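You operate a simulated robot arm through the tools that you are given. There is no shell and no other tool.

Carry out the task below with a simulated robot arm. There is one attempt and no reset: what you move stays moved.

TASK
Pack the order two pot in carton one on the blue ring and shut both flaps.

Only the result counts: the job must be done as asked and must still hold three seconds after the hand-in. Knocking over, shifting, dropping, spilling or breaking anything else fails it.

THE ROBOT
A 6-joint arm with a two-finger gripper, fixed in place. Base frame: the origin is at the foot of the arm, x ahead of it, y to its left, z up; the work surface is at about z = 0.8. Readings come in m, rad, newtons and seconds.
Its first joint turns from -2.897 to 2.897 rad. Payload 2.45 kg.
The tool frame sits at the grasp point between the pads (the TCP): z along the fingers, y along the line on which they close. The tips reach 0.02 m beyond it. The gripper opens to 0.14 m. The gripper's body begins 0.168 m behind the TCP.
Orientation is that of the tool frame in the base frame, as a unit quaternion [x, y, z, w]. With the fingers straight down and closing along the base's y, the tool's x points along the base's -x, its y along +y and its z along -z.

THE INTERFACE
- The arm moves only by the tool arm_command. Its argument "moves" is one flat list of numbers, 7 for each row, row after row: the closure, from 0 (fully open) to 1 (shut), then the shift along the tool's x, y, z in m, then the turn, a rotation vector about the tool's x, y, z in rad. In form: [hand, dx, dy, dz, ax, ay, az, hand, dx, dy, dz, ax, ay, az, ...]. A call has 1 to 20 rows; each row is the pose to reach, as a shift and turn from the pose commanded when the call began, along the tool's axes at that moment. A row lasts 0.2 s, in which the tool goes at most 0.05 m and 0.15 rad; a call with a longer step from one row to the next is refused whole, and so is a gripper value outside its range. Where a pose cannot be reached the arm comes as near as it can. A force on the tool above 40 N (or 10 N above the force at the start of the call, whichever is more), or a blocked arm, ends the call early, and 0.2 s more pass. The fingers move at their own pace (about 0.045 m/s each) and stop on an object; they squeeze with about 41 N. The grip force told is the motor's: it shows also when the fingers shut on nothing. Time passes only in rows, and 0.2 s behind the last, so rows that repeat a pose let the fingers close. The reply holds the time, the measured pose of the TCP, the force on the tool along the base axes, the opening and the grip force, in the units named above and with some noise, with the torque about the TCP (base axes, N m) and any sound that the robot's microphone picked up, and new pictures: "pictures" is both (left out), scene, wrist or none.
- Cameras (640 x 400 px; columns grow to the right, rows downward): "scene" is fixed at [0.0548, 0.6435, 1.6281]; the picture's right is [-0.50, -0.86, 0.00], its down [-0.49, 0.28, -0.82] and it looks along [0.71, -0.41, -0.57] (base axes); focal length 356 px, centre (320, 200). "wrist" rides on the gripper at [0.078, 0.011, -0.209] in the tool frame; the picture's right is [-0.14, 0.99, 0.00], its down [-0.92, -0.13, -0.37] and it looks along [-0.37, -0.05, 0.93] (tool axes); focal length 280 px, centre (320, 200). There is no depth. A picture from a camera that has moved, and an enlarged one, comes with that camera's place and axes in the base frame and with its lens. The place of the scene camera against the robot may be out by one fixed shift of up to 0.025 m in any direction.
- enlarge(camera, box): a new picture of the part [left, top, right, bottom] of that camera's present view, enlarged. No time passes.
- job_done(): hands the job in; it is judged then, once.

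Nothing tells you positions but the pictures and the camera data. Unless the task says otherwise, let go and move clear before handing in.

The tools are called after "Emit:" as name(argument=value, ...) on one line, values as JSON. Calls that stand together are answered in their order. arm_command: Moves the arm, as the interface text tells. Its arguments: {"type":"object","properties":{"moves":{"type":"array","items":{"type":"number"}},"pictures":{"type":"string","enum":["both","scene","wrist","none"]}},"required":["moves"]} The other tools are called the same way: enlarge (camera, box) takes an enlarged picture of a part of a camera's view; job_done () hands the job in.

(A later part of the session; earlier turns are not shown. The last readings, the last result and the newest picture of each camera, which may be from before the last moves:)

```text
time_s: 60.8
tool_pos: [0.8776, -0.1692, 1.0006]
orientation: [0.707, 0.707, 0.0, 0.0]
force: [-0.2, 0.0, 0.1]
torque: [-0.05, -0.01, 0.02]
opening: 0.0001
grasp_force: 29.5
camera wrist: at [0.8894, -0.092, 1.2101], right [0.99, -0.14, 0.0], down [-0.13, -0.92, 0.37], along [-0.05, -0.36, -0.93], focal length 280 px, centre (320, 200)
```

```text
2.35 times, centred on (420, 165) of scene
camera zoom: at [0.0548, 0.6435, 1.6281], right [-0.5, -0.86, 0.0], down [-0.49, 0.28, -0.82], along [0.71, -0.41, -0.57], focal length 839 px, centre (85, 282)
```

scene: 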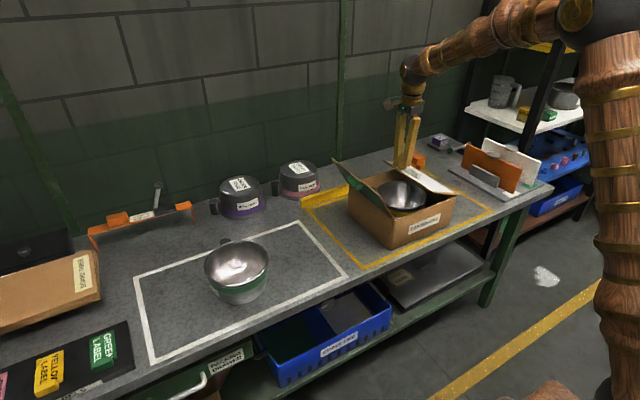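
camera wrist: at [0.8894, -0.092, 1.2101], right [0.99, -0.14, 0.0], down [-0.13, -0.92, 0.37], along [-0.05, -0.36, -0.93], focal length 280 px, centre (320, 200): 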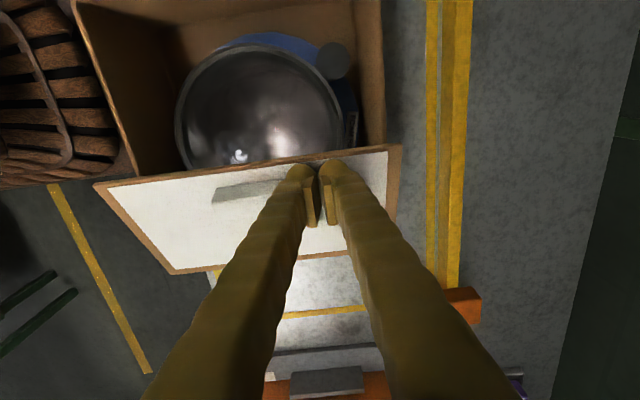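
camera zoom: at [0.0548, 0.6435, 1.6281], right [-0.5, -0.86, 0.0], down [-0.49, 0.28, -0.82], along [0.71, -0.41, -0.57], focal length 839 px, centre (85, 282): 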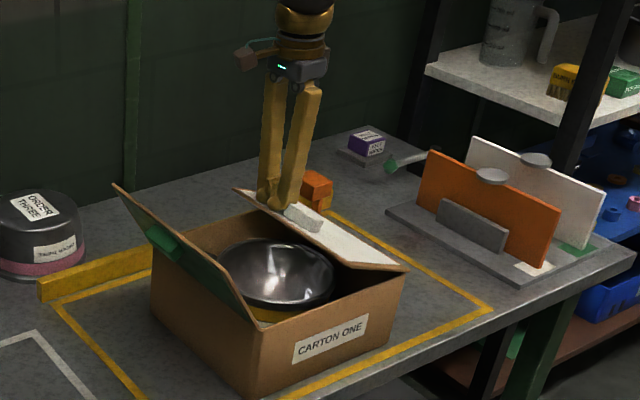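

The right flap has swung over and rests against the fingertips, showing its tab on top. Now I'll press it down gently.

Emit:
arm_command(moves=[1, 0, 0, 0.012, 0, 0, 0, 1, 0, 0, 0.024, 0, 0, 0, 1, 0, 0, 0.034, 0, 0, 0, 1, 0, 0, 0.042, 0, 0, 0, 1, 0, 0, 0.048, 0, 0, 0, 1, 0, 0, 0.048, 0, 0, 0], pictures="both")

Emit:
enlarge(camera="scene", box=[330, 80, 510, 250])

```text
time_s: 62.1
tool_pos: [0.8782, -0.17, 0.9534]
orientation: [0.707, 0.707, 0.001, 0.0]
force: [-6.0, 3.1, 20.9]
torque: [-0.07, 0.16, 0.07]
opening: 0.0062
grasp_force: 29.4
stopped in row 6: the force on the tool passed its limit at 42 N (the readings are from after the stop); the commanded pose is now the measured one
camera wrist: at [0.8889, -0.0928, 1.1646], right [0.99, -0.14, 0.0], down [-0.13, -0.92, 0.37], along [-0.05, -0.36, -0.93], focal length 280 px, centre (320, 200)
```

scene: 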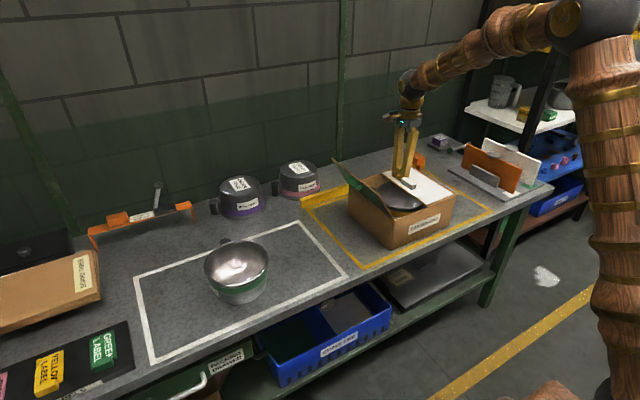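
wrist: 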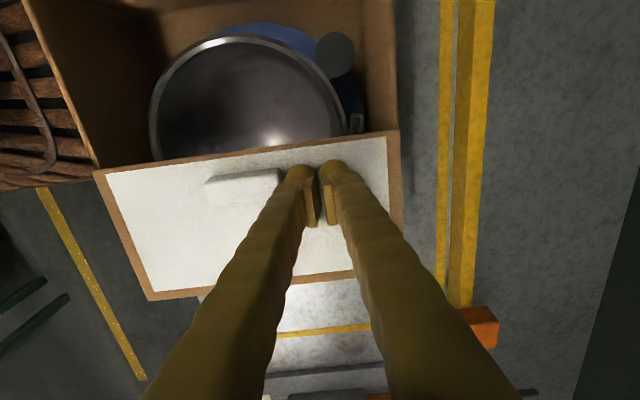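

```text
2.35 times, centred on (420, 165) of scene
camera zoom: at [0.0548, 0.6435, 1.6281], right [-0.5, -0.86, 0.0], down [-0.49, 0.28, -0.82], along [0.71, -0.41, -0.57], focal length 839 px, centre (85, 282)
```

zoom: 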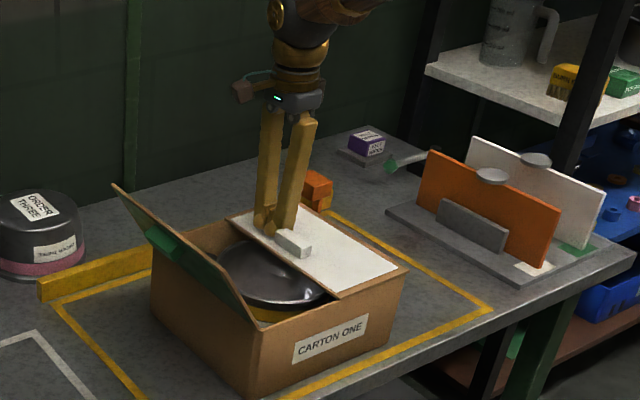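

The right flap is pressed flat (the force stop at 42 N came as it bottomed out). I'll lift off and check whether it stays shut.

Emit:
arm_command(moves=[1, 0, 0, -0.01, 0, 0, 0, 1, 0, 0, -0.04, 0, 0, 0, 1, 0, 0, -0.085, 0, 0, 0, 1, 0, 0, -0.13, 0, 0, 0, 1, 0, 0, -0.175, 0, 0, 0, 1, 0, 0, -0.22, 0, 0, 0, 1, 0, 0, -0.22, 0, 0, 0], pictures="both")

Emit:
enlarge(camera="scene", box=[340, 140, 480, 250])

```text
time_s: 63.7
tool_pos: [0.8781, -0.1705, 1.1739]
orientation: [0.706, 0.708, 0.0, 0.0]
force: [-0.6, -1.1, 0.5]
torque: [0.0, 0.03, 0.01]
opening: 0.0001
grasp_force: 29.3
camera wrist: at [0.8901, -0.0938, 1.385], right [0.99, -0.14, 0.0], down [-0.13, -0.92, 0.37], along [-0.05, -0.36, -0.93], focal length 280 px, centre (320, 200)
```

scene: 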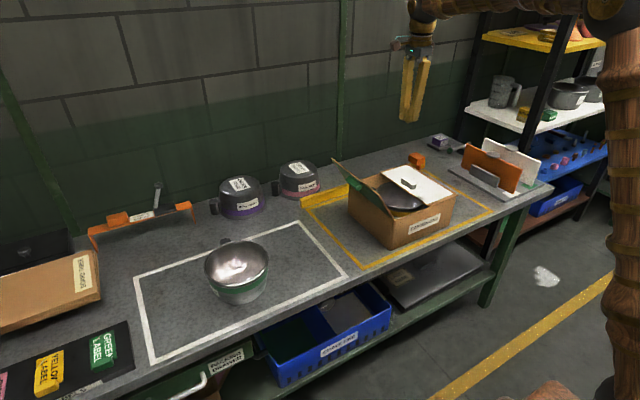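
wrist: 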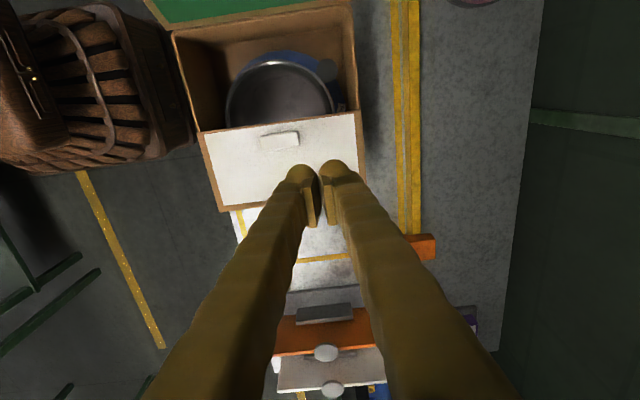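

```text
3.64 times, centred on (410, 195) of scene
camera zoom: at [0.0548, 0.6435, 1.6281], right [-0.5, -0.86, 0.0], down [-0.49, 0.28, -0.82], along [0.71, -0.41, -0.57], focal length 1296 px, centre (-7, 218)
```

zoom: 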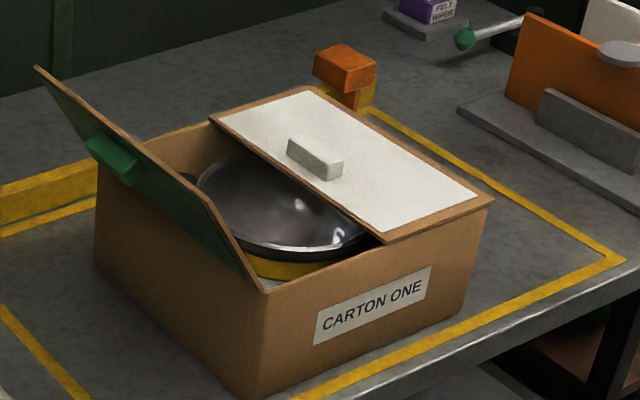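

The right flap stays flat and shut, its free edge at the carton's midline. Now the left flap: I'll cross over high, then come down outside it near (0.885, 0.18).

Emit:
arm_command(moves=[1, 0.044, 0.001, 0, 0, 0, 0, 1, 0.088, 0.002, 0, 0, 0, 0, 1, 0.132, 0.003, 0, 0, 0, 0, 1, 0.176, 0.004, 0, 0, 0, 0, 1, 0.22, 0.005, 0, 0, 0, 0, 1, 0.264, 0.006, 0, 0, 0, 0, 1, 0.308, 0.007, 0, 0, 0, 0, 1, 0.35, 0.007, 0, 0, 0, 0, 1, 0.35, 0.007, 0, 0, 0, 0], pictures="both")

Emit:
enlarge(camera="wrist", box=[120, 60, 480, 300])

```text
time_s: 65.7
tool_pos: [0.8809, 0.1806, 1.1768]
orientation: [0.707, 0.708, 0.002, 0.0]
force: [0.3, -0.1, 0.3]
torque: [-0.02, -0.01, -0.01]
opening: 0.0003
grasp_force: 29.3
camera wrist: at [0.8922, 0.2582, 1.3869], right [0.99, -0.14, 0.0], down [-0.13, -0.92, 0.37], along [-0.05, -0.36, -0.93], focal length 280 px, centre (320, 200)
```

scene: 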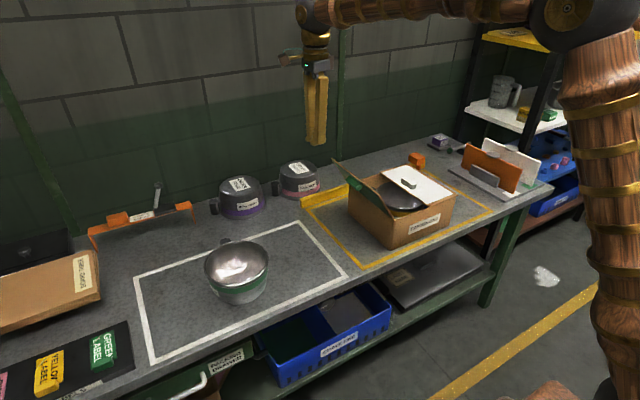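
wrist: 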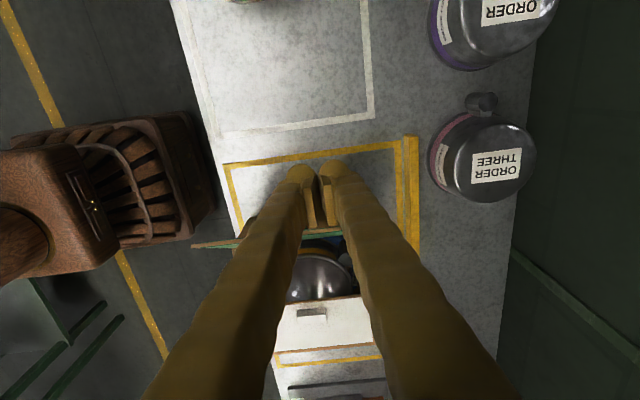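

```text
1.67 times, centred on (300, 180) of wrist
camera zoom: at [0.8922, 0.2582, 1.3869], right [0.99, -0.14, 0.0], down [-0.13, -0.92, 0.37], along [-0.05, -0.36, -0.93], focal length 467 px, centre (353, 233)
```

zoom: 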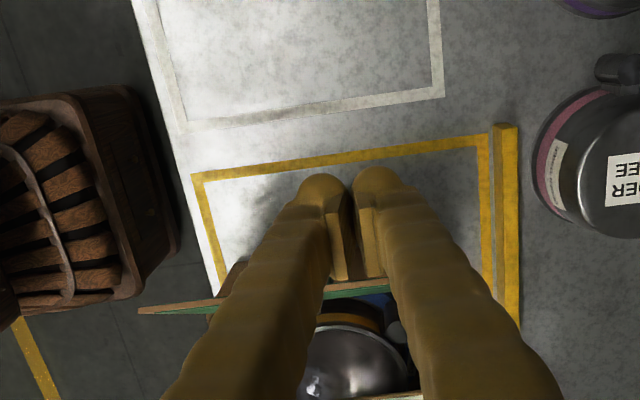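

The left flap's outer edge is near y 0.08, z 1.05, well clear of the fingers. Descending outside it, then pushing it over toward -y.

Emit:
arm_command(moves=[1, 0, 0.002, 0.04, 0, 0, 0, 1, 0, 0.004, 0.085, 0, 0, 0, 1, 0, 0.004, 0.13, 0, 0, 0, 1, 0, 0.004, 0.178, 0, 0, 0, 1, -0.03, 0.004, 0.178, 0, 0, 0, 1, -0.06, 0.004, 0.178, 0, 0, 0, 1, -0.09, 0.004, 0.178, 0, 0, 0, 1, -0.115, 0.004, 0.178, 0, 0, 0, 1, -0.14, 0.004, 0.178, 0, 0, 0], pictures="both")

Emit:
enlarge(camera="scene", box=[310, 100, 470, 250])

```text
time_s: 67.7
tool_pos: [0.8891, 0.0405, 0.9952]
orientation: [0.707, 0.708, 0.002, 0.0]
force: [-0.1, -0.2, -0.4]
torque: [-0.02, -0.01, -0.02]
opening: 0.0003
grasp_force: 29.9
camera wrist: at [0.9, 0.1178, 1.2058], right [0.99, -0.14, 0.0], down [-0.13, -0.92, 0.37], along [-0.05, -0.36, -0.93], focal length 280 px, centre (320, 200)
```

scene: 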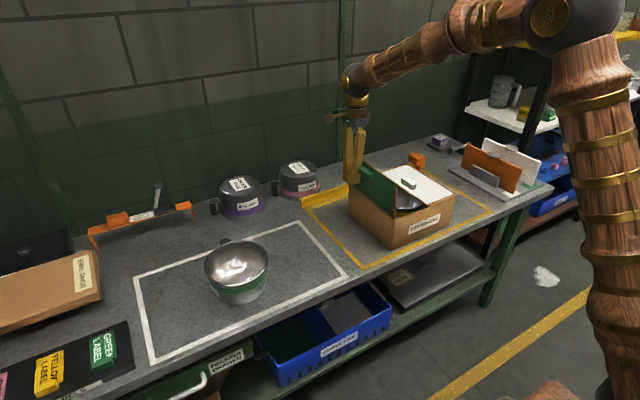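
wrist: 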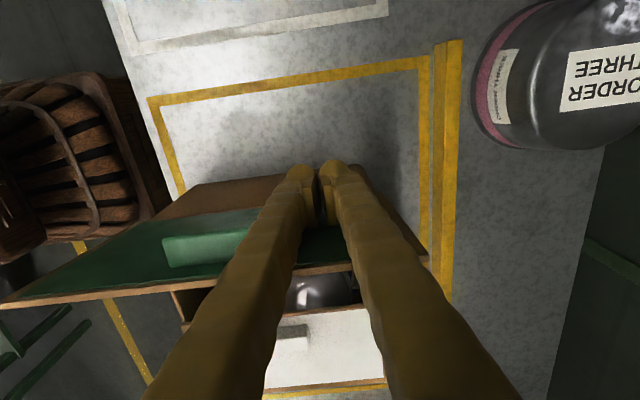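

```text
2.67 times, centred on (390, 175) of scene
camera zoom: at [0.0548, 0.6435, 1.6281], right [-0.5, -0.86, 0.0], down [-0.49, 0.28, -0.82], along [0.71, -0.41, -0.57], focal length 950 px, centre (133, 267)
```

zoom: 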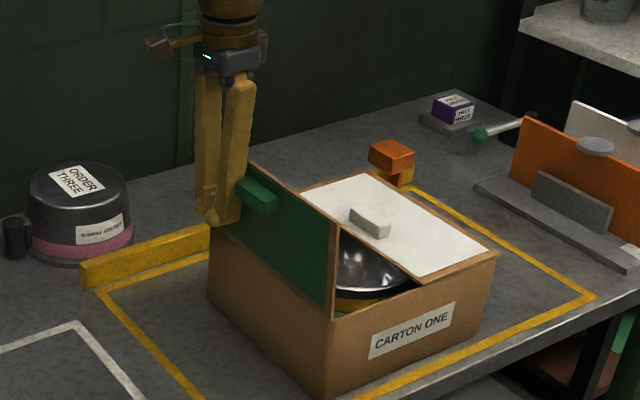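

The left flap is nearly upright. Continuing the push inward past vertical.

Emit:
arm_command(moves=[1, -0.026, 0, 0, 0, 0, 0, 1, -0.052, 0, 0, 0, 0, 0, 1, -0.078, 0, 0, 0, 0, 0, 1, -0.104, 0, 0, 0, 0, 0, 1, -0.13, 0, 0, 0, 0, 0], pictures="both")

Emit:
enlarge(camera="scene", box=[310, 100, 470, 250])

```text
time_s: 68.9
tool_pos: [0.8869, -0.0887, 0.9942]
orientation: [0.706, 0.708, 0.001, 0.0]
force: [-0.7, -0.4, 0.4]
torque: [0.01, 0.02, 0.0]
opening: 0.0
grasp_force: 29.4
camera wrist: at [0.8989, -0.0117, 1.206], right [0.99, -0.14, 0.0], down [-0.13, -0.92, 0.37], along [-0.05, -0.36, -0.93], focal length 280 px, centre (320, 200)
```

scene: 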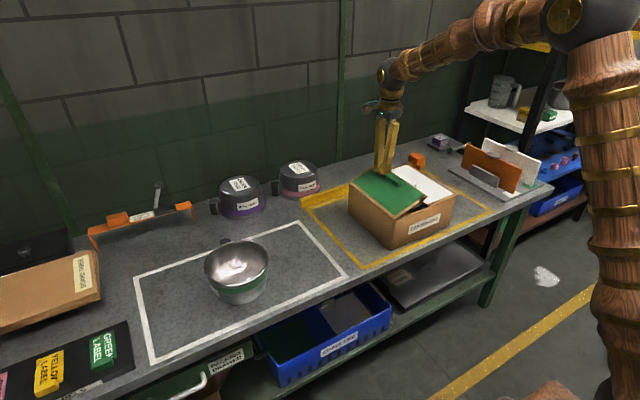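
wrist: 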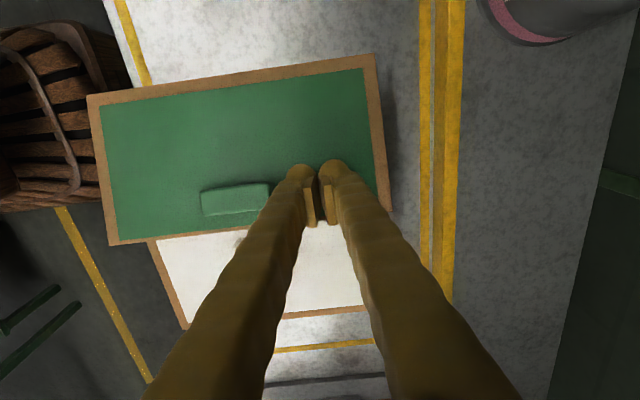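

```text
2.67 times, centred on (390, 175) of scene
camera zoom: at [0.0548, 0.6435, 1.6281], right [-0.5, -0.86, 0.0], down [-0.49, 0.28, -0.82], along [0.71, -0.41, -0.57], focal length 950 px, centre (133, 267)
```

zoom: 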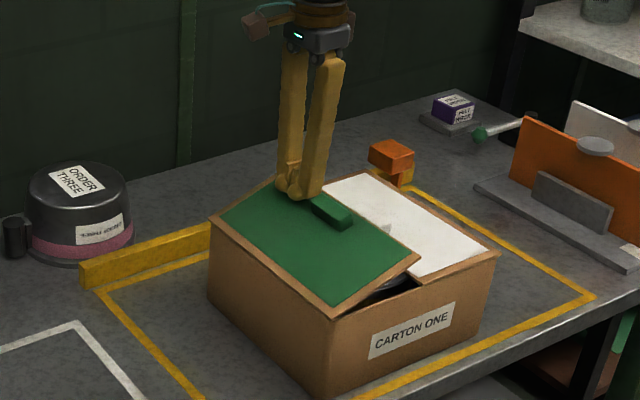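

The left flap has swung over to about 20° from shut. Pressing it down gently now.

Emit:
arm_command(moves=[1, 0, 0, 0.012, 0, 0, 0, 1, 0, 0, 0.024, 0, 0, 0, 1, 0, 0, 0.032, 0, 0, 0, 1, 0, 0, 0.037, 0, 0, 0, 1, 0, 0, 0.041, 0, 0, 0], pictures="both")

Emit:
enlarge(camera="scene", box=[330, 130, 470, 250])

```text
time_s: 70.1
tool_pos: [0.8889, -0.0911, 0.9539]
orientation: [0.707, 0.707, 0.001, 0.0]
force: [-3.0, 0.2, 8.1]
torque: [0.06, 0.07, 0.0]
opening: 0.0061
grasp_force: 29.3
camera wrist: at [0.9, -0.013, 1.1655], right [0.99, -0.14, 0.0], down [-0.13, -0.92, 0.37], along [-0.05, -0.36, -0.93], focal length 280 px, centre (320, 200)
```

scene: 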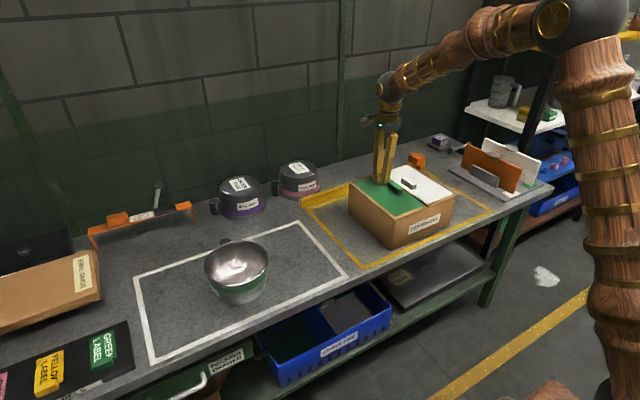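
wrist: 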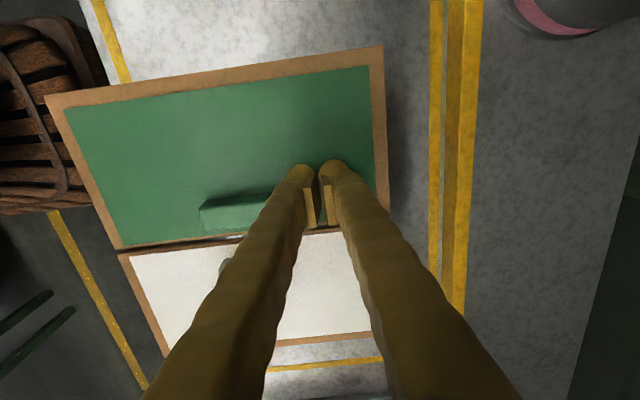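

```text
3.33 times, centred on (400, 190) of scene
camera zoom: at [0.0548, 0.6435, 1.6281], right [-0.5, -0.86, 0.0], down [-0.49, 0.28, -0.82], along [0.71, -0.41, -0.57], focal length 1188 px, centre (53, 233)
```

zoom: 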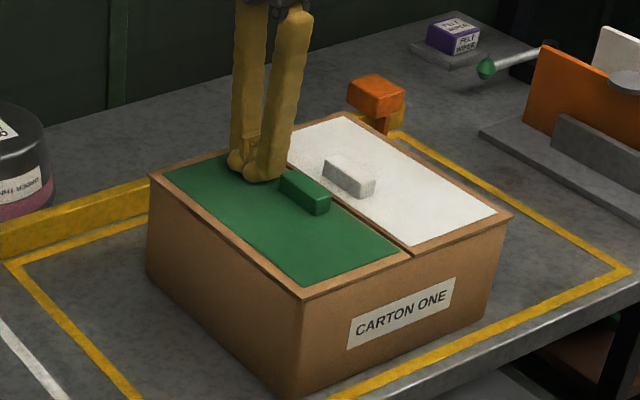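

Both flaps look flat. I'll press the left one a touch more to be sure, then lift straight off and look.

Emit:
arm_command(moves=[1, 0, 0, 0.002, 0, 0, 0, 1, 0, 0, 0.003, 0, 0, 0, 1, 0, 0, -0.01, 0, 0, 0, 1, 0, 0, -0.05, 0, 0, 0, 1, 0, 0, -0.095, 0, 0, 0, 1, 0, 0, -0.14, 0, 0, 0, 1, 0, 0, -0.185, 0, 0, 0, 1, 0, 0, -0.22, 0, 0, 0, 1, 0, 0, -0.22, 0, 0, 0], pictures="both")

Emit:
enlarge(camera="scene", box=[340, 150, 470, 250])

Emit:
enlarge(camera="scene", box=[70, 150, 310, 280])

```text
time_s: 72.1
tool_pos: [0.8886, -0.0905, 1.1743]
orientation: [0.706, 0.708, 0.001, 0.0]
force: [0.2, 0.6, -0.1]
torque: [0.01, 0.01, -0.01]
opening: 0.0
grasp_force: 29.1
camera wrist: at [0.899, -0.0133, 1.3851], right [0.99, -0.14, 0.0], down [-0.13, -0.92, 0.37], along [-0.05, -0.36, -0.93], focal length 280 px, centre (320, 200)
```

scene: 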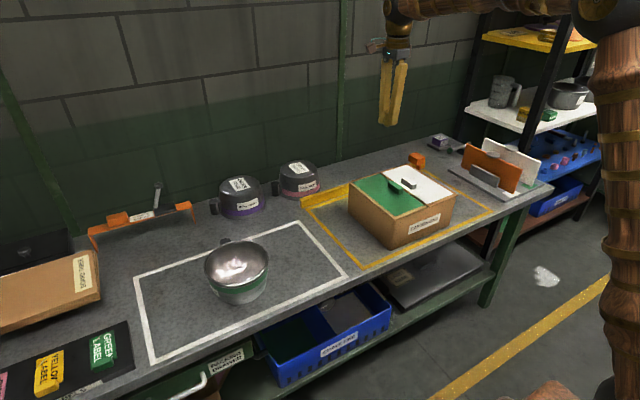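
wrist: 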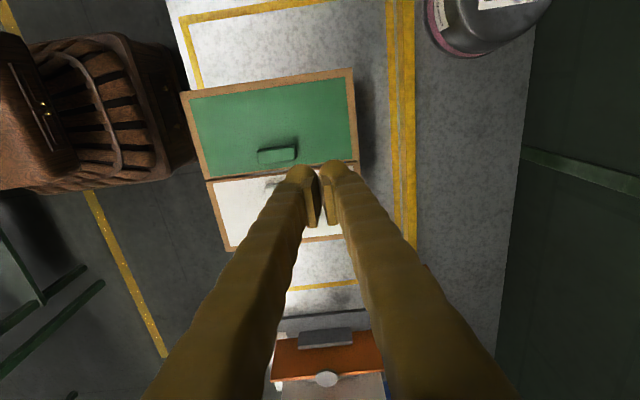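

```text
4.00 times, centred on (405, 200) of scene
camera zoom: at [0.0548, 0.6435, 1.6281], right [-0.5, -0.86, 0.0], down [-0.49, 0.28, -0.82], along [0.71, -0.41, -0.57], focal length 1426 px, centre (-20, 200)
```

zoom: 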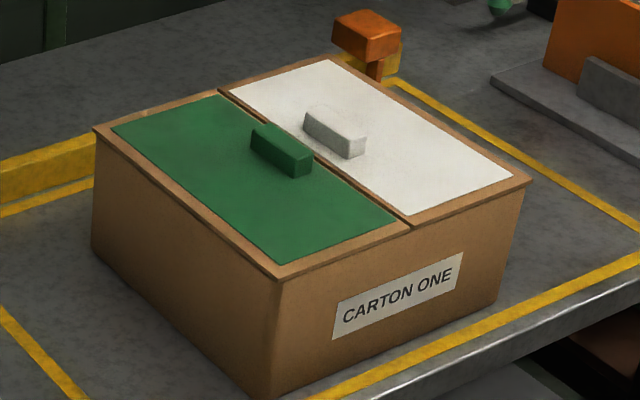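

```text
2.67 times, centred on (190, 215) of scene
camera zoom: at [0.0548, 0.6435, 1.6281], right [-0.5, -0.86, 0.0], down [-0.49, 0.28, -0.82], along [0.71, -0.41, -0.57], focal length 950 px, centre (667, 160)
```

zoom: 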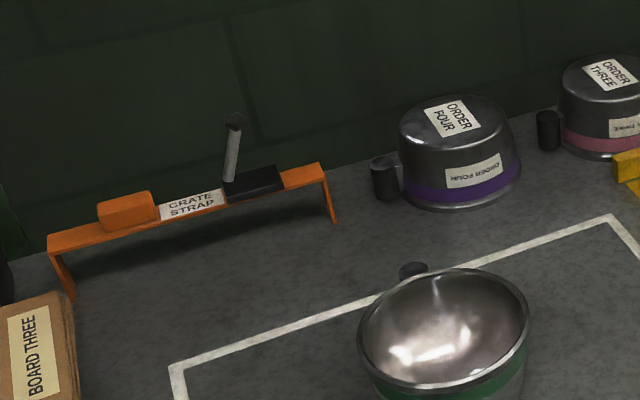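

Both flaps are shut flat. Now I'll re-take the same zoom as at the start to measure exactly how far the crate strap and the neighbouring pots differ from their original places.

Emit:
enlarge(camera="scene", box=[160, 150, 360, 310])

Emit:
enlarge(camera="scene", box=[0, 170, 240, 400])

Emit:
enlarge(camera="scene", box=[320, 120, 560, 280])

Emit:
enlarge(camera="scene", box=[140, 170, 220, 230])

```text
2.50 times, centred on (260, 230) of scene
camera zoom: at [0.0548, 0.6435, 1.6281], right [-0.5, -0.86, 0.0], down [-0.49, 0.28, -0.82], along [0.71, -0.41, -0.57], focal length 891 px, centre (470, 125)
```

zoom: 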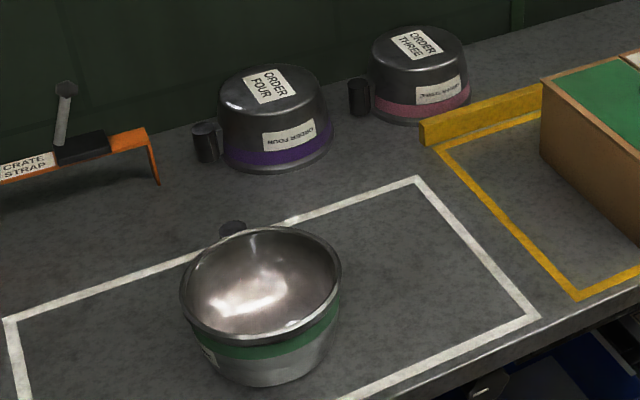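

```text
1.74 times, centred on (120, 285) of scene
camera zoom: at [0.0548, 0.6435, 1.6281], right [-0.5, -0.86, 0.0], down [-0.49, 0.28, -0.82], along [0.71, -0.41, -0.57], focal length 620 px, centre (668, 52)
```

zoom: 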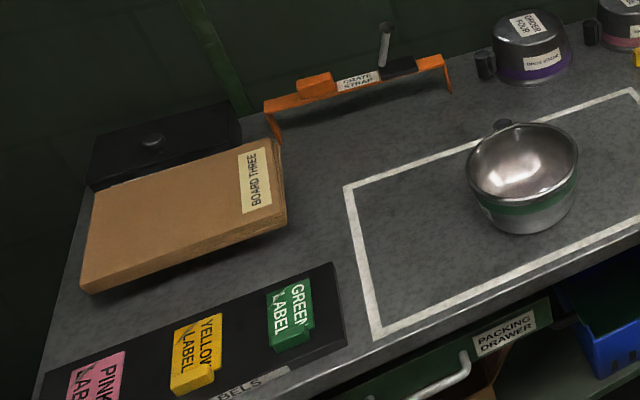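

```text
2.50 times, centred on (440, 200) of scene
camera zoom: at [0.0548, 0.6435, 1.6281], right [-0.5, -0.86, 0.0], down [-0.49, 0.28, -0.82], along [0.71, -0.41, -0.57], focal length 891 px, centre (20, 200)
```

zoom: 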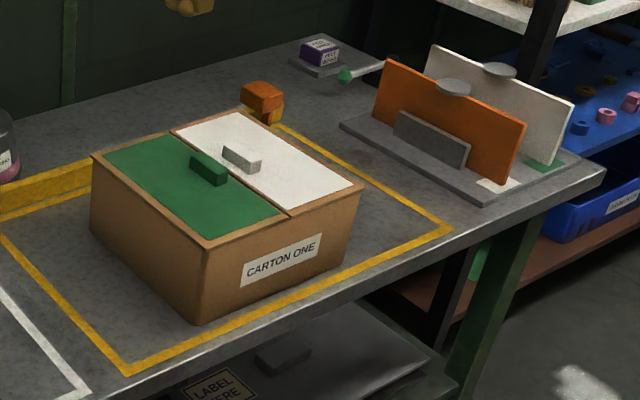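

```text
6.67 times, centred on (180, 200) of scene
camera zoom: at [0.0548, 0.6435, 1.6281], right [-0.5, -0.86, 0.0], down [-0.49, 0.28, -0.82], along [0.71, -0.41, -0.57], focal length 2376 px, centre (1253, 200)
```

zoom: 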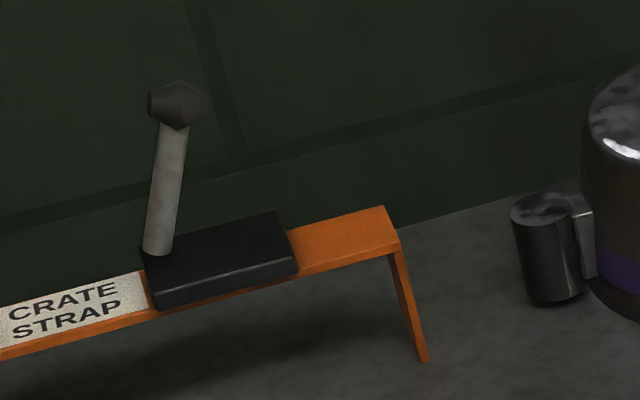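

Both flaps are shut, and order one, three, four and the carton are where they were. The crate strap's nearer leg is still about 2 cm off its original place, so I'll go take a closer look with the wrist camera to see if I can nudge it back safely.

Emit:
arm_command(moves=[1, 0.0428, 0.0038, 0.0068, -0.0536, 0.0118, -0.0381, 1, 0.0855, 0.0075, 0.0135, -0.1073, 0.0236, -0.0763, 1, 0.1283, 0.0113, 0.0203, -0.1609, 0.0355, -0.1144, 1, 0.1711, 0.0151, 0.027, -0.2145, 0.0473, -0.1526, 1, 0.2139, 0.0188, 0.0338, -0.2682, 0.0591, -0.1907, 1, 0.2566, 0.0226, 0.0405, -0.3218, 0.0709, -0.2289, 1, 0.2994, 0.0263, 0.0473, -0.3755, 0.0827, -0.267, 1, 0.3422, 0.0301, 0.054, -0.4291, 0.0945, -0.3052, 1, 0.385, 0.0339, 0.0608, -0.4827, 0.1064, -0.3433, 1, 0.4277, 0.0376, 0.0675, -0.5364, 0.1182, -0.3815, 1, 0.4705, 0.0414, 0.0743, -0.59, 0.13, -0.4196, 1, 0.4705, 0.0414, 0.0743, -0.59, 0.13, -0.4196], pictures="both")

Emit:
enlarge(camera="wrist", box=[380, 0, 640, 240])

```text
time_s: 74.7
tool_pos: [0.9311, 0.3802, 1.0983]
orientation: [0.514, 0.805, 0.25, 0.159]
force: [0.1, -0.4, 0.3]
torque: [0.01, -0.03, -0.02]
opening: 0.0
grasp_force: 29.2
camera wrist: at [0.8001, 0.4053, 1.2781], right [0.8, 0.22, 0.56], down [0.1, -0.97, 0.23], along [0.59, -0.13, -0.8], focal length 280 px, centre (320, 200)
```

scene: 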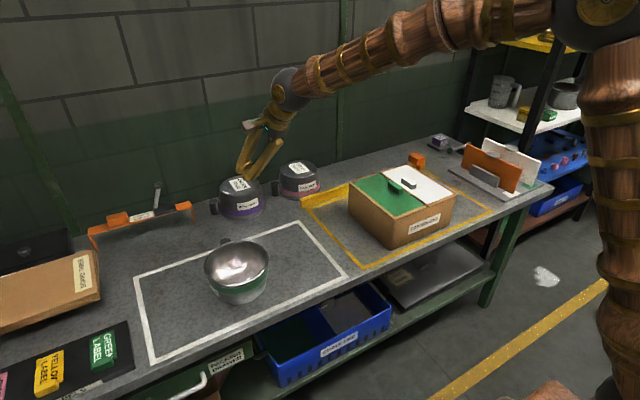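
wrist: 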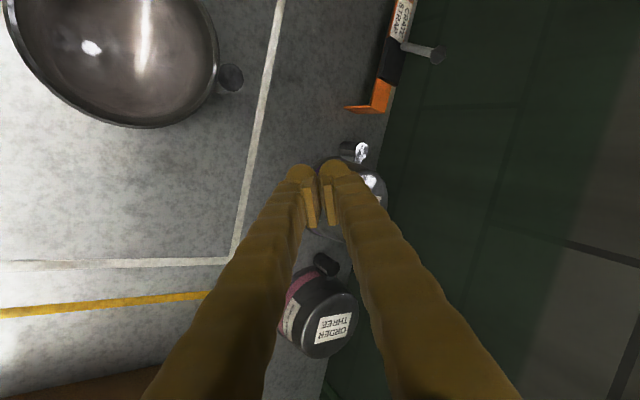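

```text
1.67 times, centred on (510, 120) of wrist
camera zoom: at [0.8001, 0.4053, 1.2781], right [0.8, 0.22, 0.56], down [0.1, -0.97, 0.23], along [0.59, -0.13, -0.8], focal length 467 px, centre (3, 333)
```

zoom: 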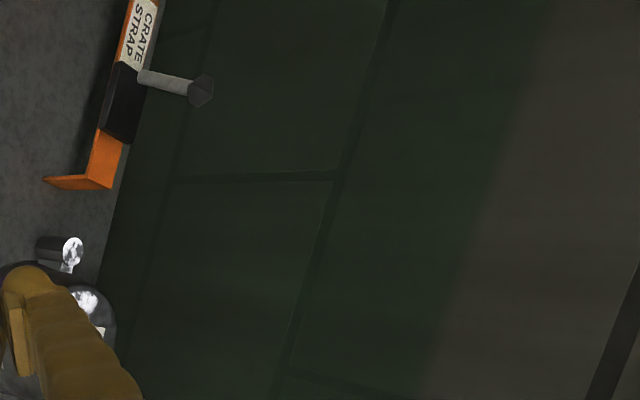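

From the wrist view the strap's nearer leg stands at x 1.16–1.19, y about 0.522, displaced roughly 1.8 cm in +y with almost no rotation. I'll test whether the arm can reach out there with the tool tilted about 65°, staying well above everything.

Emit:
arm_command(moves=[1, 0.0074, 0.0158, 0.0347, -0.0883, 0, 0, 1, 0.0149, 0.0316, 0.0694, -0.1767, 0, 0, 1, 0.0223, 0.0474, 0.1042, -0.265, 0, 0, 1, 0.0297, 0.0631, 0.1389, -0.3533, 0, 0, 1, 0.0372, 0.0789, 0.1736, -0.4417, 0, 0, 1, 0.0446, 0.0947, 0.2083, -0.53, 0, 0, 1, 0.0446, 0.0947, 0.2083, -0.53, 0, 0], pictures="both")

Emit:
enlarge(camera="scene", box=[130, 130, 310, 280])

```text
time_s: 76.3
tool_pos: [1.089, 0.5048, 0.9824]
orientation: [0.454, 0.711, 0.452, 0.288]
force: [0.4, -0.5, 0.4]
torque: [0.01, -0.01, 0.0]
opening: 0.0
grasp_force: 29.3
out of reach, approached as far as the arm can: row 4
camera wrist: at [0.8878, 0.4974, 1.0823], right [0.44, 0.05, 0.9], down [0.04, -1.0, 0.04], along [0.9, 0.01, -0.44], focal length 280 px, centre (320, 200)
```

scene: 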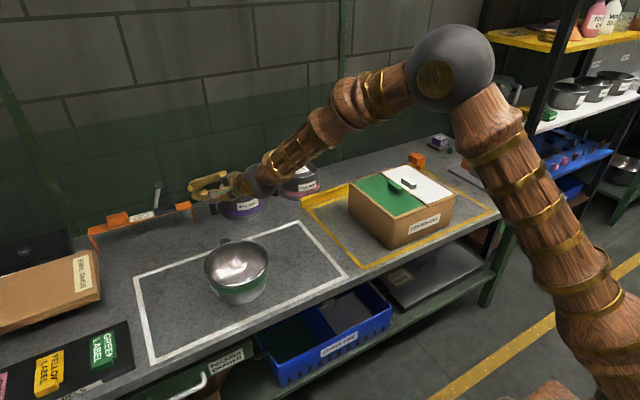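
wrist: 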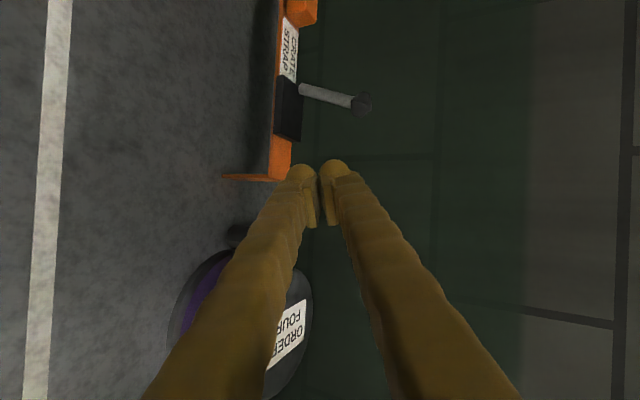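

```text
2.67 times, centred on (220, 205) of scene
camera zoom: at [0.0548, 0.6435, 1.6281], right [-0.5, -0.86, 0.0], down [-0.49, 0.28, -0.82], along [0.71, -0.41, -0.57], focal length 950 px, centre (587, 187)
```

zoom: 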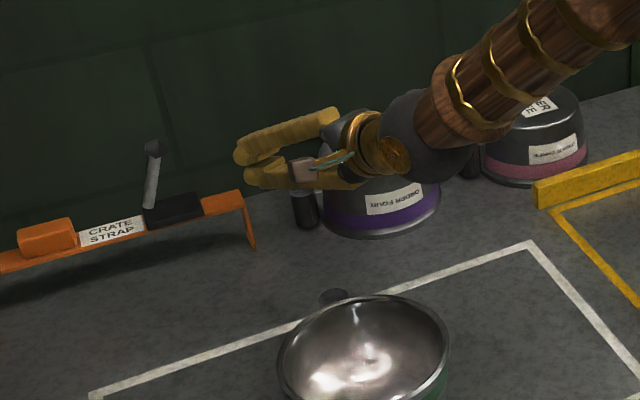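

The arm reaches there with bend to spare. I'll turn the tool 10° so it passes clear of the order one handle, and come down in front of the strap, just on the inner side of its nearer leg, without touching it.

Emit:
arm_command(moves=[1, 0.0039, 0.006, 0.0126, 0.0001, 0.0792, -0.0371, 1, 0.0078, 0.0119, 0.0252, 0.0002, 0.1583, -0.0741, 1, 0.0078, -0.0173, 0.0388, 0.0002, 0.1583, -0.0741, 1, 0.0078, -0.0465, 0.0525, 0.0002, 0.1583, -0.0741, 1, 0.0078, -0.0465, 0.0525, 0.0002, 0.1583, -0.0741], pictures="both")

Emit:
enlarge(camera="scene", box=[130, 130, 310, 280])

Emit:
enlarge(camera="wrist", box=[180, 60, 420, 260])

```text
time_s: 77.5
tool_pos: [1.1114, 0.5225, 0.9182]
orientation: [0.391, 0.748, 0.476, 0.247]
force: [0.0, -0.7, 0.4]
torque: [-0.01, -0.02, 0.0]
opening: 0.0001
grasp_force: 28.8
camera wrist: at [0.9158, 0.4802, 1.0194], right [0.42, 0.13, 0.9], down [0.21, -0.98, 0.04], along [0.88, 0.17, -0.44], focal length 280 px, centre (320, 200)
```

scene: 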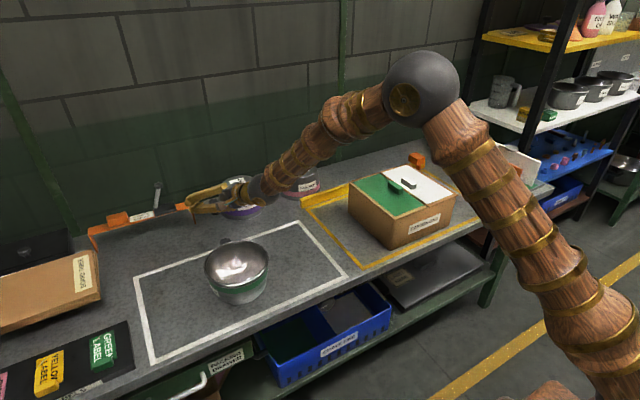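
wrist: 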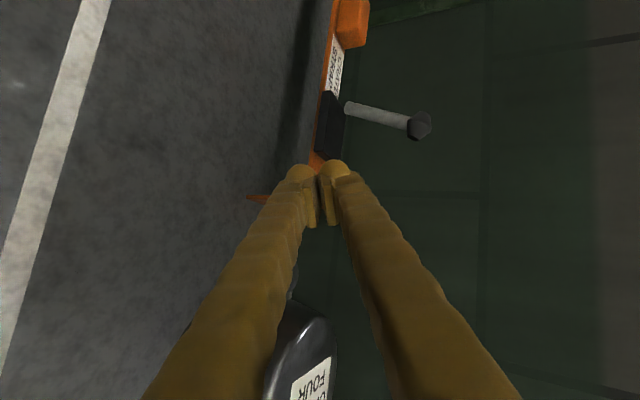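

```text
2.67 times, centred on (220, 205) of scene
camera zoom: at [0.0548, 0.6435, 1.6281], right [-0.5, -0.86, 0.0], down [-0.49, 0.28, -0.82], along [0.71, -0.41, -0.57], focal length 950 px, centre (587, 187)
```

zoom: 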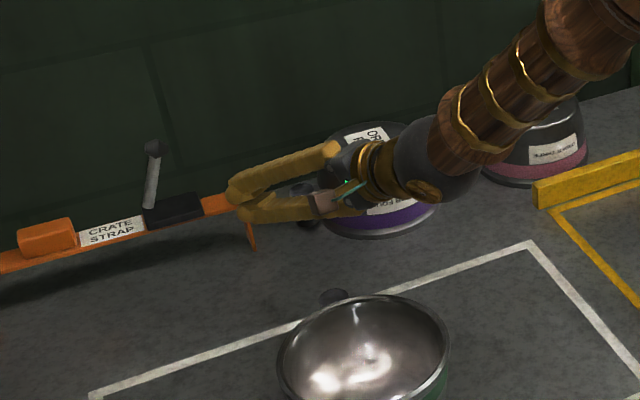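

```text
2.00 times, centred on (300, 160) of wrist
camera zoom: at [0.9158, 0.4802, 1.0194], right [0.42, 0.13, 0.9], down [0.21, -0.98, 0.04], along [0.88, 0.17, -0.44], focal length 561 px, centre (360, 280)
```

zoom: 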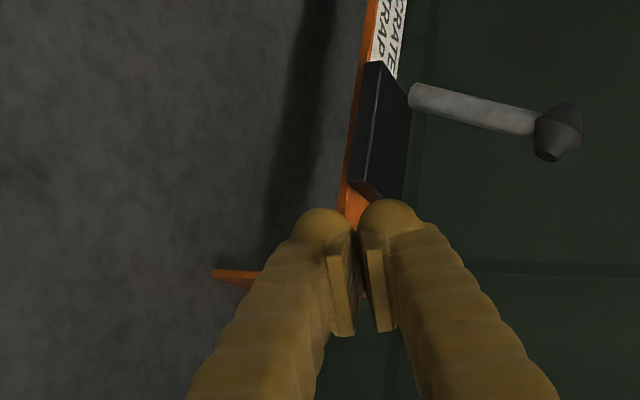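

The fingertips are in front of the strap with clear space around. Lowering to leg height now (tips about z 0.835), still not touching.

Emit:
arm_command(moves=[1, 0, -0.0225, 0.0106, 0, 0, 0, 1, 0, -0.0451, 0.0211, 0, 0, 0, 1, 0, -0.0676, 0.0317, 0, 0, 0, 1, 0, -0.0676, 0.0317, 0, 0, 0], pictures="both")

Emit:
enlarge(camera="scene", box=[150, 160, 290, 270])

Emit:
enlarge(camera="wrist", box=[220, 60, 460, 260])

```text
time_s: 78.5
tool_pos: [1.1106, 0.5226, 0.8431]
orientation: [0.391, 0.748, 0.476, 0.247]
force: [-0.3, 0.0, -1.0]
torque: [0.01, -0.01, -0.01]
opening: 0.0002
grasp_force: 29.1
camera wrist: at [0.9157, 0.4796, 0.944], right [0.42, 0.13, 0.9], down [0.21, -0.98, 0.04], along [0.88, 0.17, -0.44], focal length 280 px, centre (320, 200)
```

scene: 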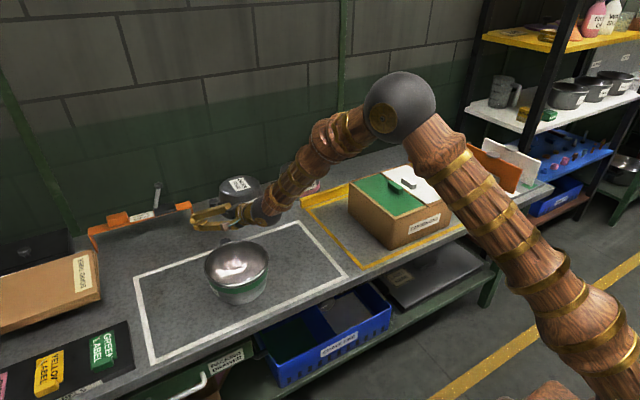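
wrist: 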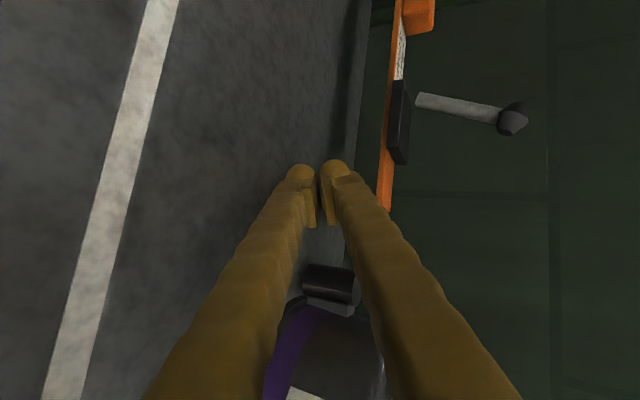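

```text
3.64 times, centred on (220, 215) of scene
camera zoom: at [0.0548, 0.6435, 1.6281], right [-0.5, -0.86, 0.0], down [-0.49, 0.28, -0.82], along [0.71, -0.41, -0.57], focal length 1296 px, centre (684, 146)
```

zoom: 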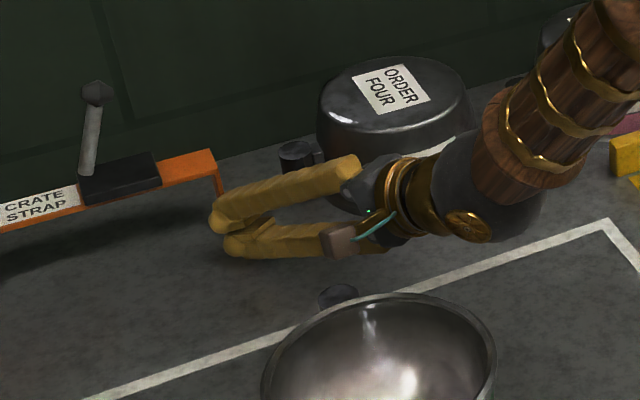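

```text
2.00 times, centred on (340, 160) of wrist
camera zoom: at [0.9157, 0.4796, 0.944], right [0.42, 0.13, 0.9], down [0.21, -0.98, 0.04], along [0.88, 0.17, -0.44], focal length 561 px, centre (280, 280)
```

zoom: 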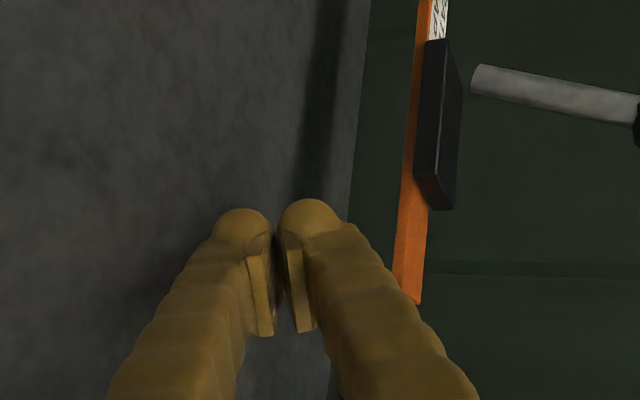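

The tips are at leg height, just inside of the leg with a small gap. Sliding forward about 5.5 cm under the strap, still clear of the leg.

Emit:
arm_command(moves=[1, 0, 0.0079, 0.0168, 0, 0, 0, 1, 0, 0.0157, 0.0337, 0, 0, 0, 1, 0, 0.0236, 0.0505, 0, 0, 0, 1, 0, 0.0236, 0.0505, 0, 0, 0], pictures="both")

Emit:
enlarge(camera="scene", box=[150, 160, 290, 270])

Emit:
enlarge(camera="wrist", box=[220, 60, 460, 260])

```text
time_s: 79.5
tool_pos: [1.1563, 0.5533, 0.8422]
orientation: [0.391, 0.748, 0.476, 0.248]
force: [-0.5, 0.2, 0.7]
torque: [-0.02, 0.02, -0.02]
opening: 0.0
grasp_force: 30.0
camera wrist: at [0.9612, 0.5114, 0.943], right [0.42, 0.13, 0.9], down [0.21, -0.98, 0.04], along [0.88, 0.17, -0.44], focal length 280 px, centre (320, 200)
```

scene: 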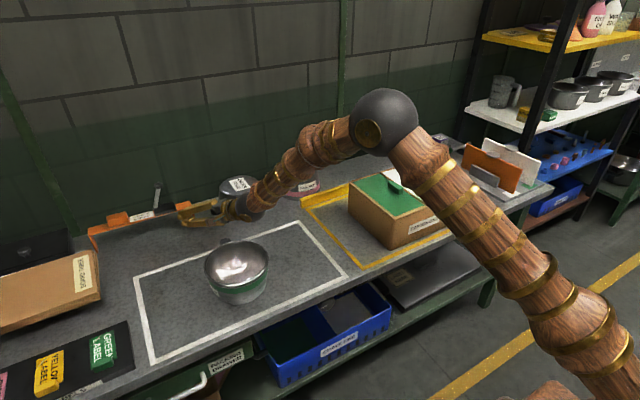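
wrist: 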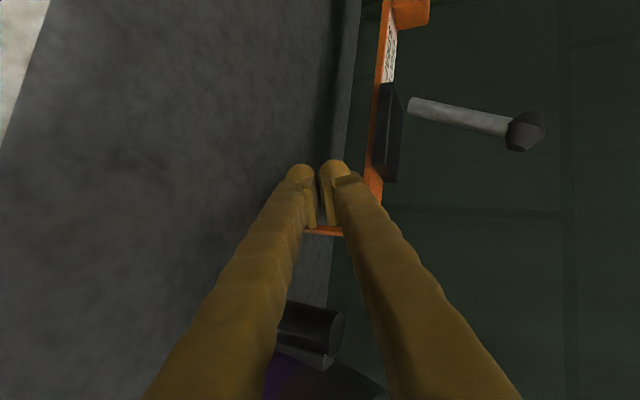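

```text
3.64 times, centred on (220, 215) of scene
camera zoom: at [0.0548, 0.6435, 1.6281], right [-0.5, -0.86, 0.0], down [-0.49, 0.28, -0.82], along [0.71, -0.41, -0.57], focal length 1296 px, centre (684, 146)
```

zoom: 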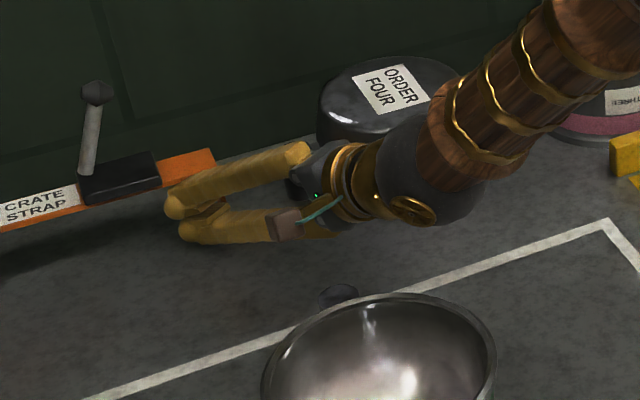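

```text
2.00 times, centred on (340, 160) of wrist
camera zoom: at [0.9612, 0.5114, 0.943], right [0.42, 0.13, 0.9], down [0.21, -0.98, 0.04], along [0.88, 0.17, -0.44], focal length 561 px, centre (280, 280)
```

zoom: 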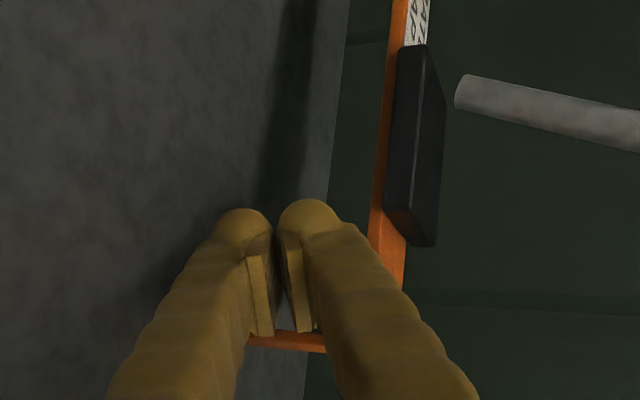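

The fingertips are now under the strap beside the leg, and nothing has moved. I'll push gently toward -y in small steps: first 1.8 cm, which should take up the gap and begin moving the leg.

Emit:
arm_command(moves=[1, -0.0049, -0.0014, -0.0031, 0, 0, 0, 1, -0.0098, -0.0029, -0.0062, 0, 0, 0, 1, -0.0148, -0.0043, -0.0093, 0, 0, 0, 1, -0.0148, -0.0043, -0.0093, 0, 0, 0], pictures="both")

Emit:
enlarge(camera="scene", box=[150, 160, 290, 270])

Emit:
enlarge(camera="wrist", box=[220, 60, 460, 260])

Emit:
enlarge(camera="scene", box=[0, 170, 240, 400])

```text
time_s: 80.5
tool_pos: [1.1557, 0.5365, 0.8433]
orientation: [0.391, 0.748, 0.476, 0.247]
force: [0.1, 0.4, 0.2]
torque: [0.01, -0.02, 0.03]
opening: 0.0
grasp_force: 29.3
camera wrist: at [0.9606, 0.494, 0.9433], right [0.42, 0.13, 0.9], down [0.21, -0.98, 0.04], along [0.88, 0.17, -0.44], focal length 280 px, centre (320, 200)
```

scene: 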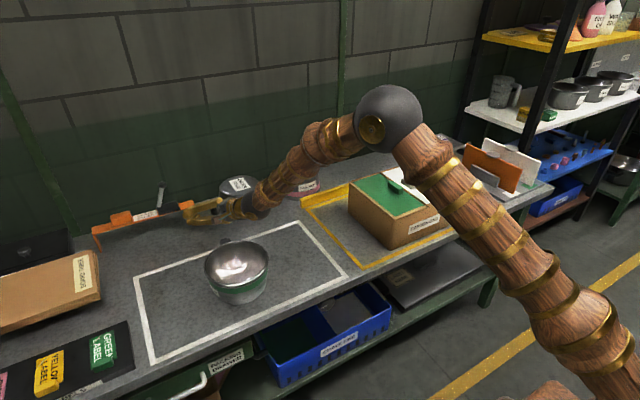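
wrist: 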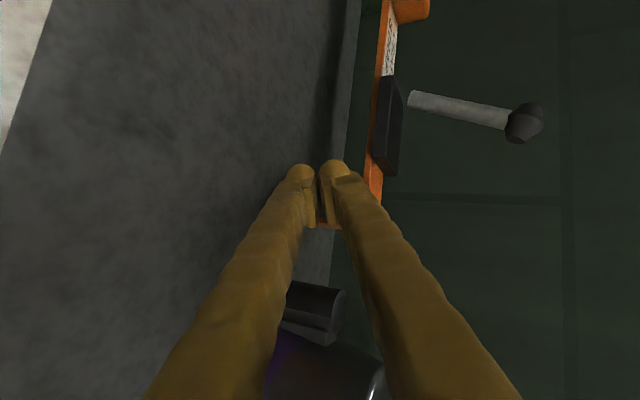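

```text
3.64 times, centred on (220, 215) of scene
camera zoom: at [0.0548, 0.6435, 1.6281], right [-0.5, -0.86, 0.0], down [-0.49, 0.28, -0.82], along [0.71, -0.41, -0.57], focal length 1296 px, centre (684, 146)
```

zoom: 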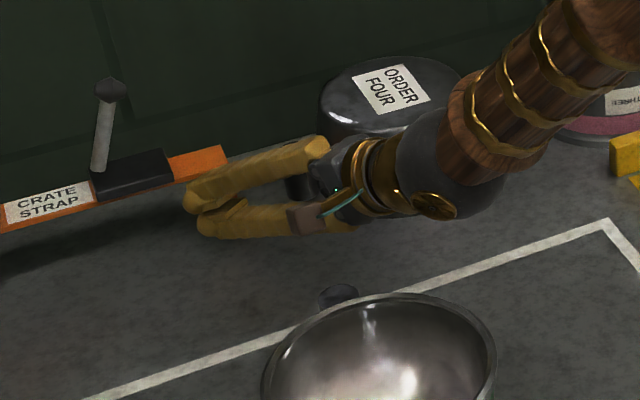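

```text
2.00 times, centred on (340, 160) of wrist
camera zoom: at [0.9606, 0.494, 0.9433], right [0.42, 0.13, 0.9], down [0.21, -0.98, 0.04], along [0.88, 0.17, -0.44], focal length 561 px, centre (280, 280)
```

zoom: 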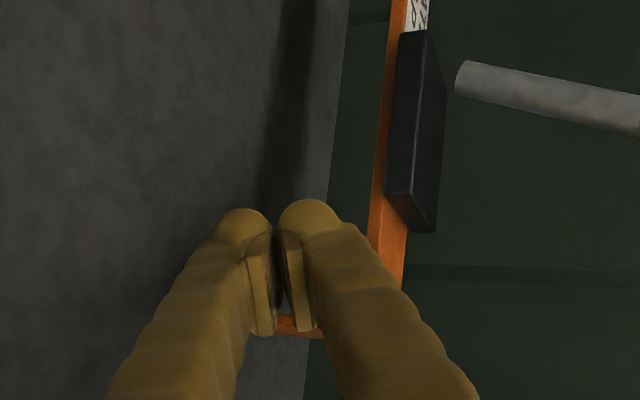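

```text
1.74 times, centred on (120, 285) of scene
camera zoom: at [0.0548, 0.6435, 1.6281], right [-0.5, -0.86, 0.0], down [-0.49, 0.28, -0.82], along [0.71, -0.41, -0.57], focal length 620 px, centre (668, 52)
```

zoom: 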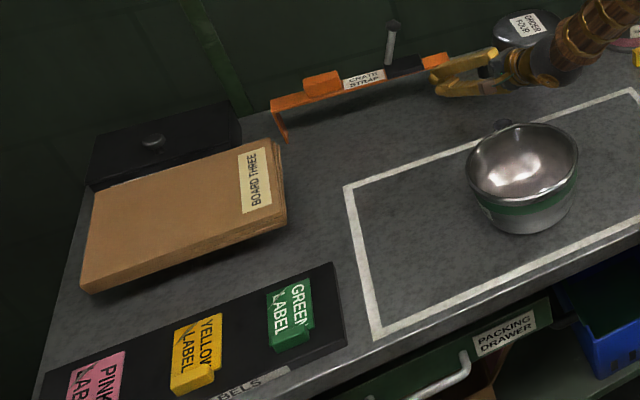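

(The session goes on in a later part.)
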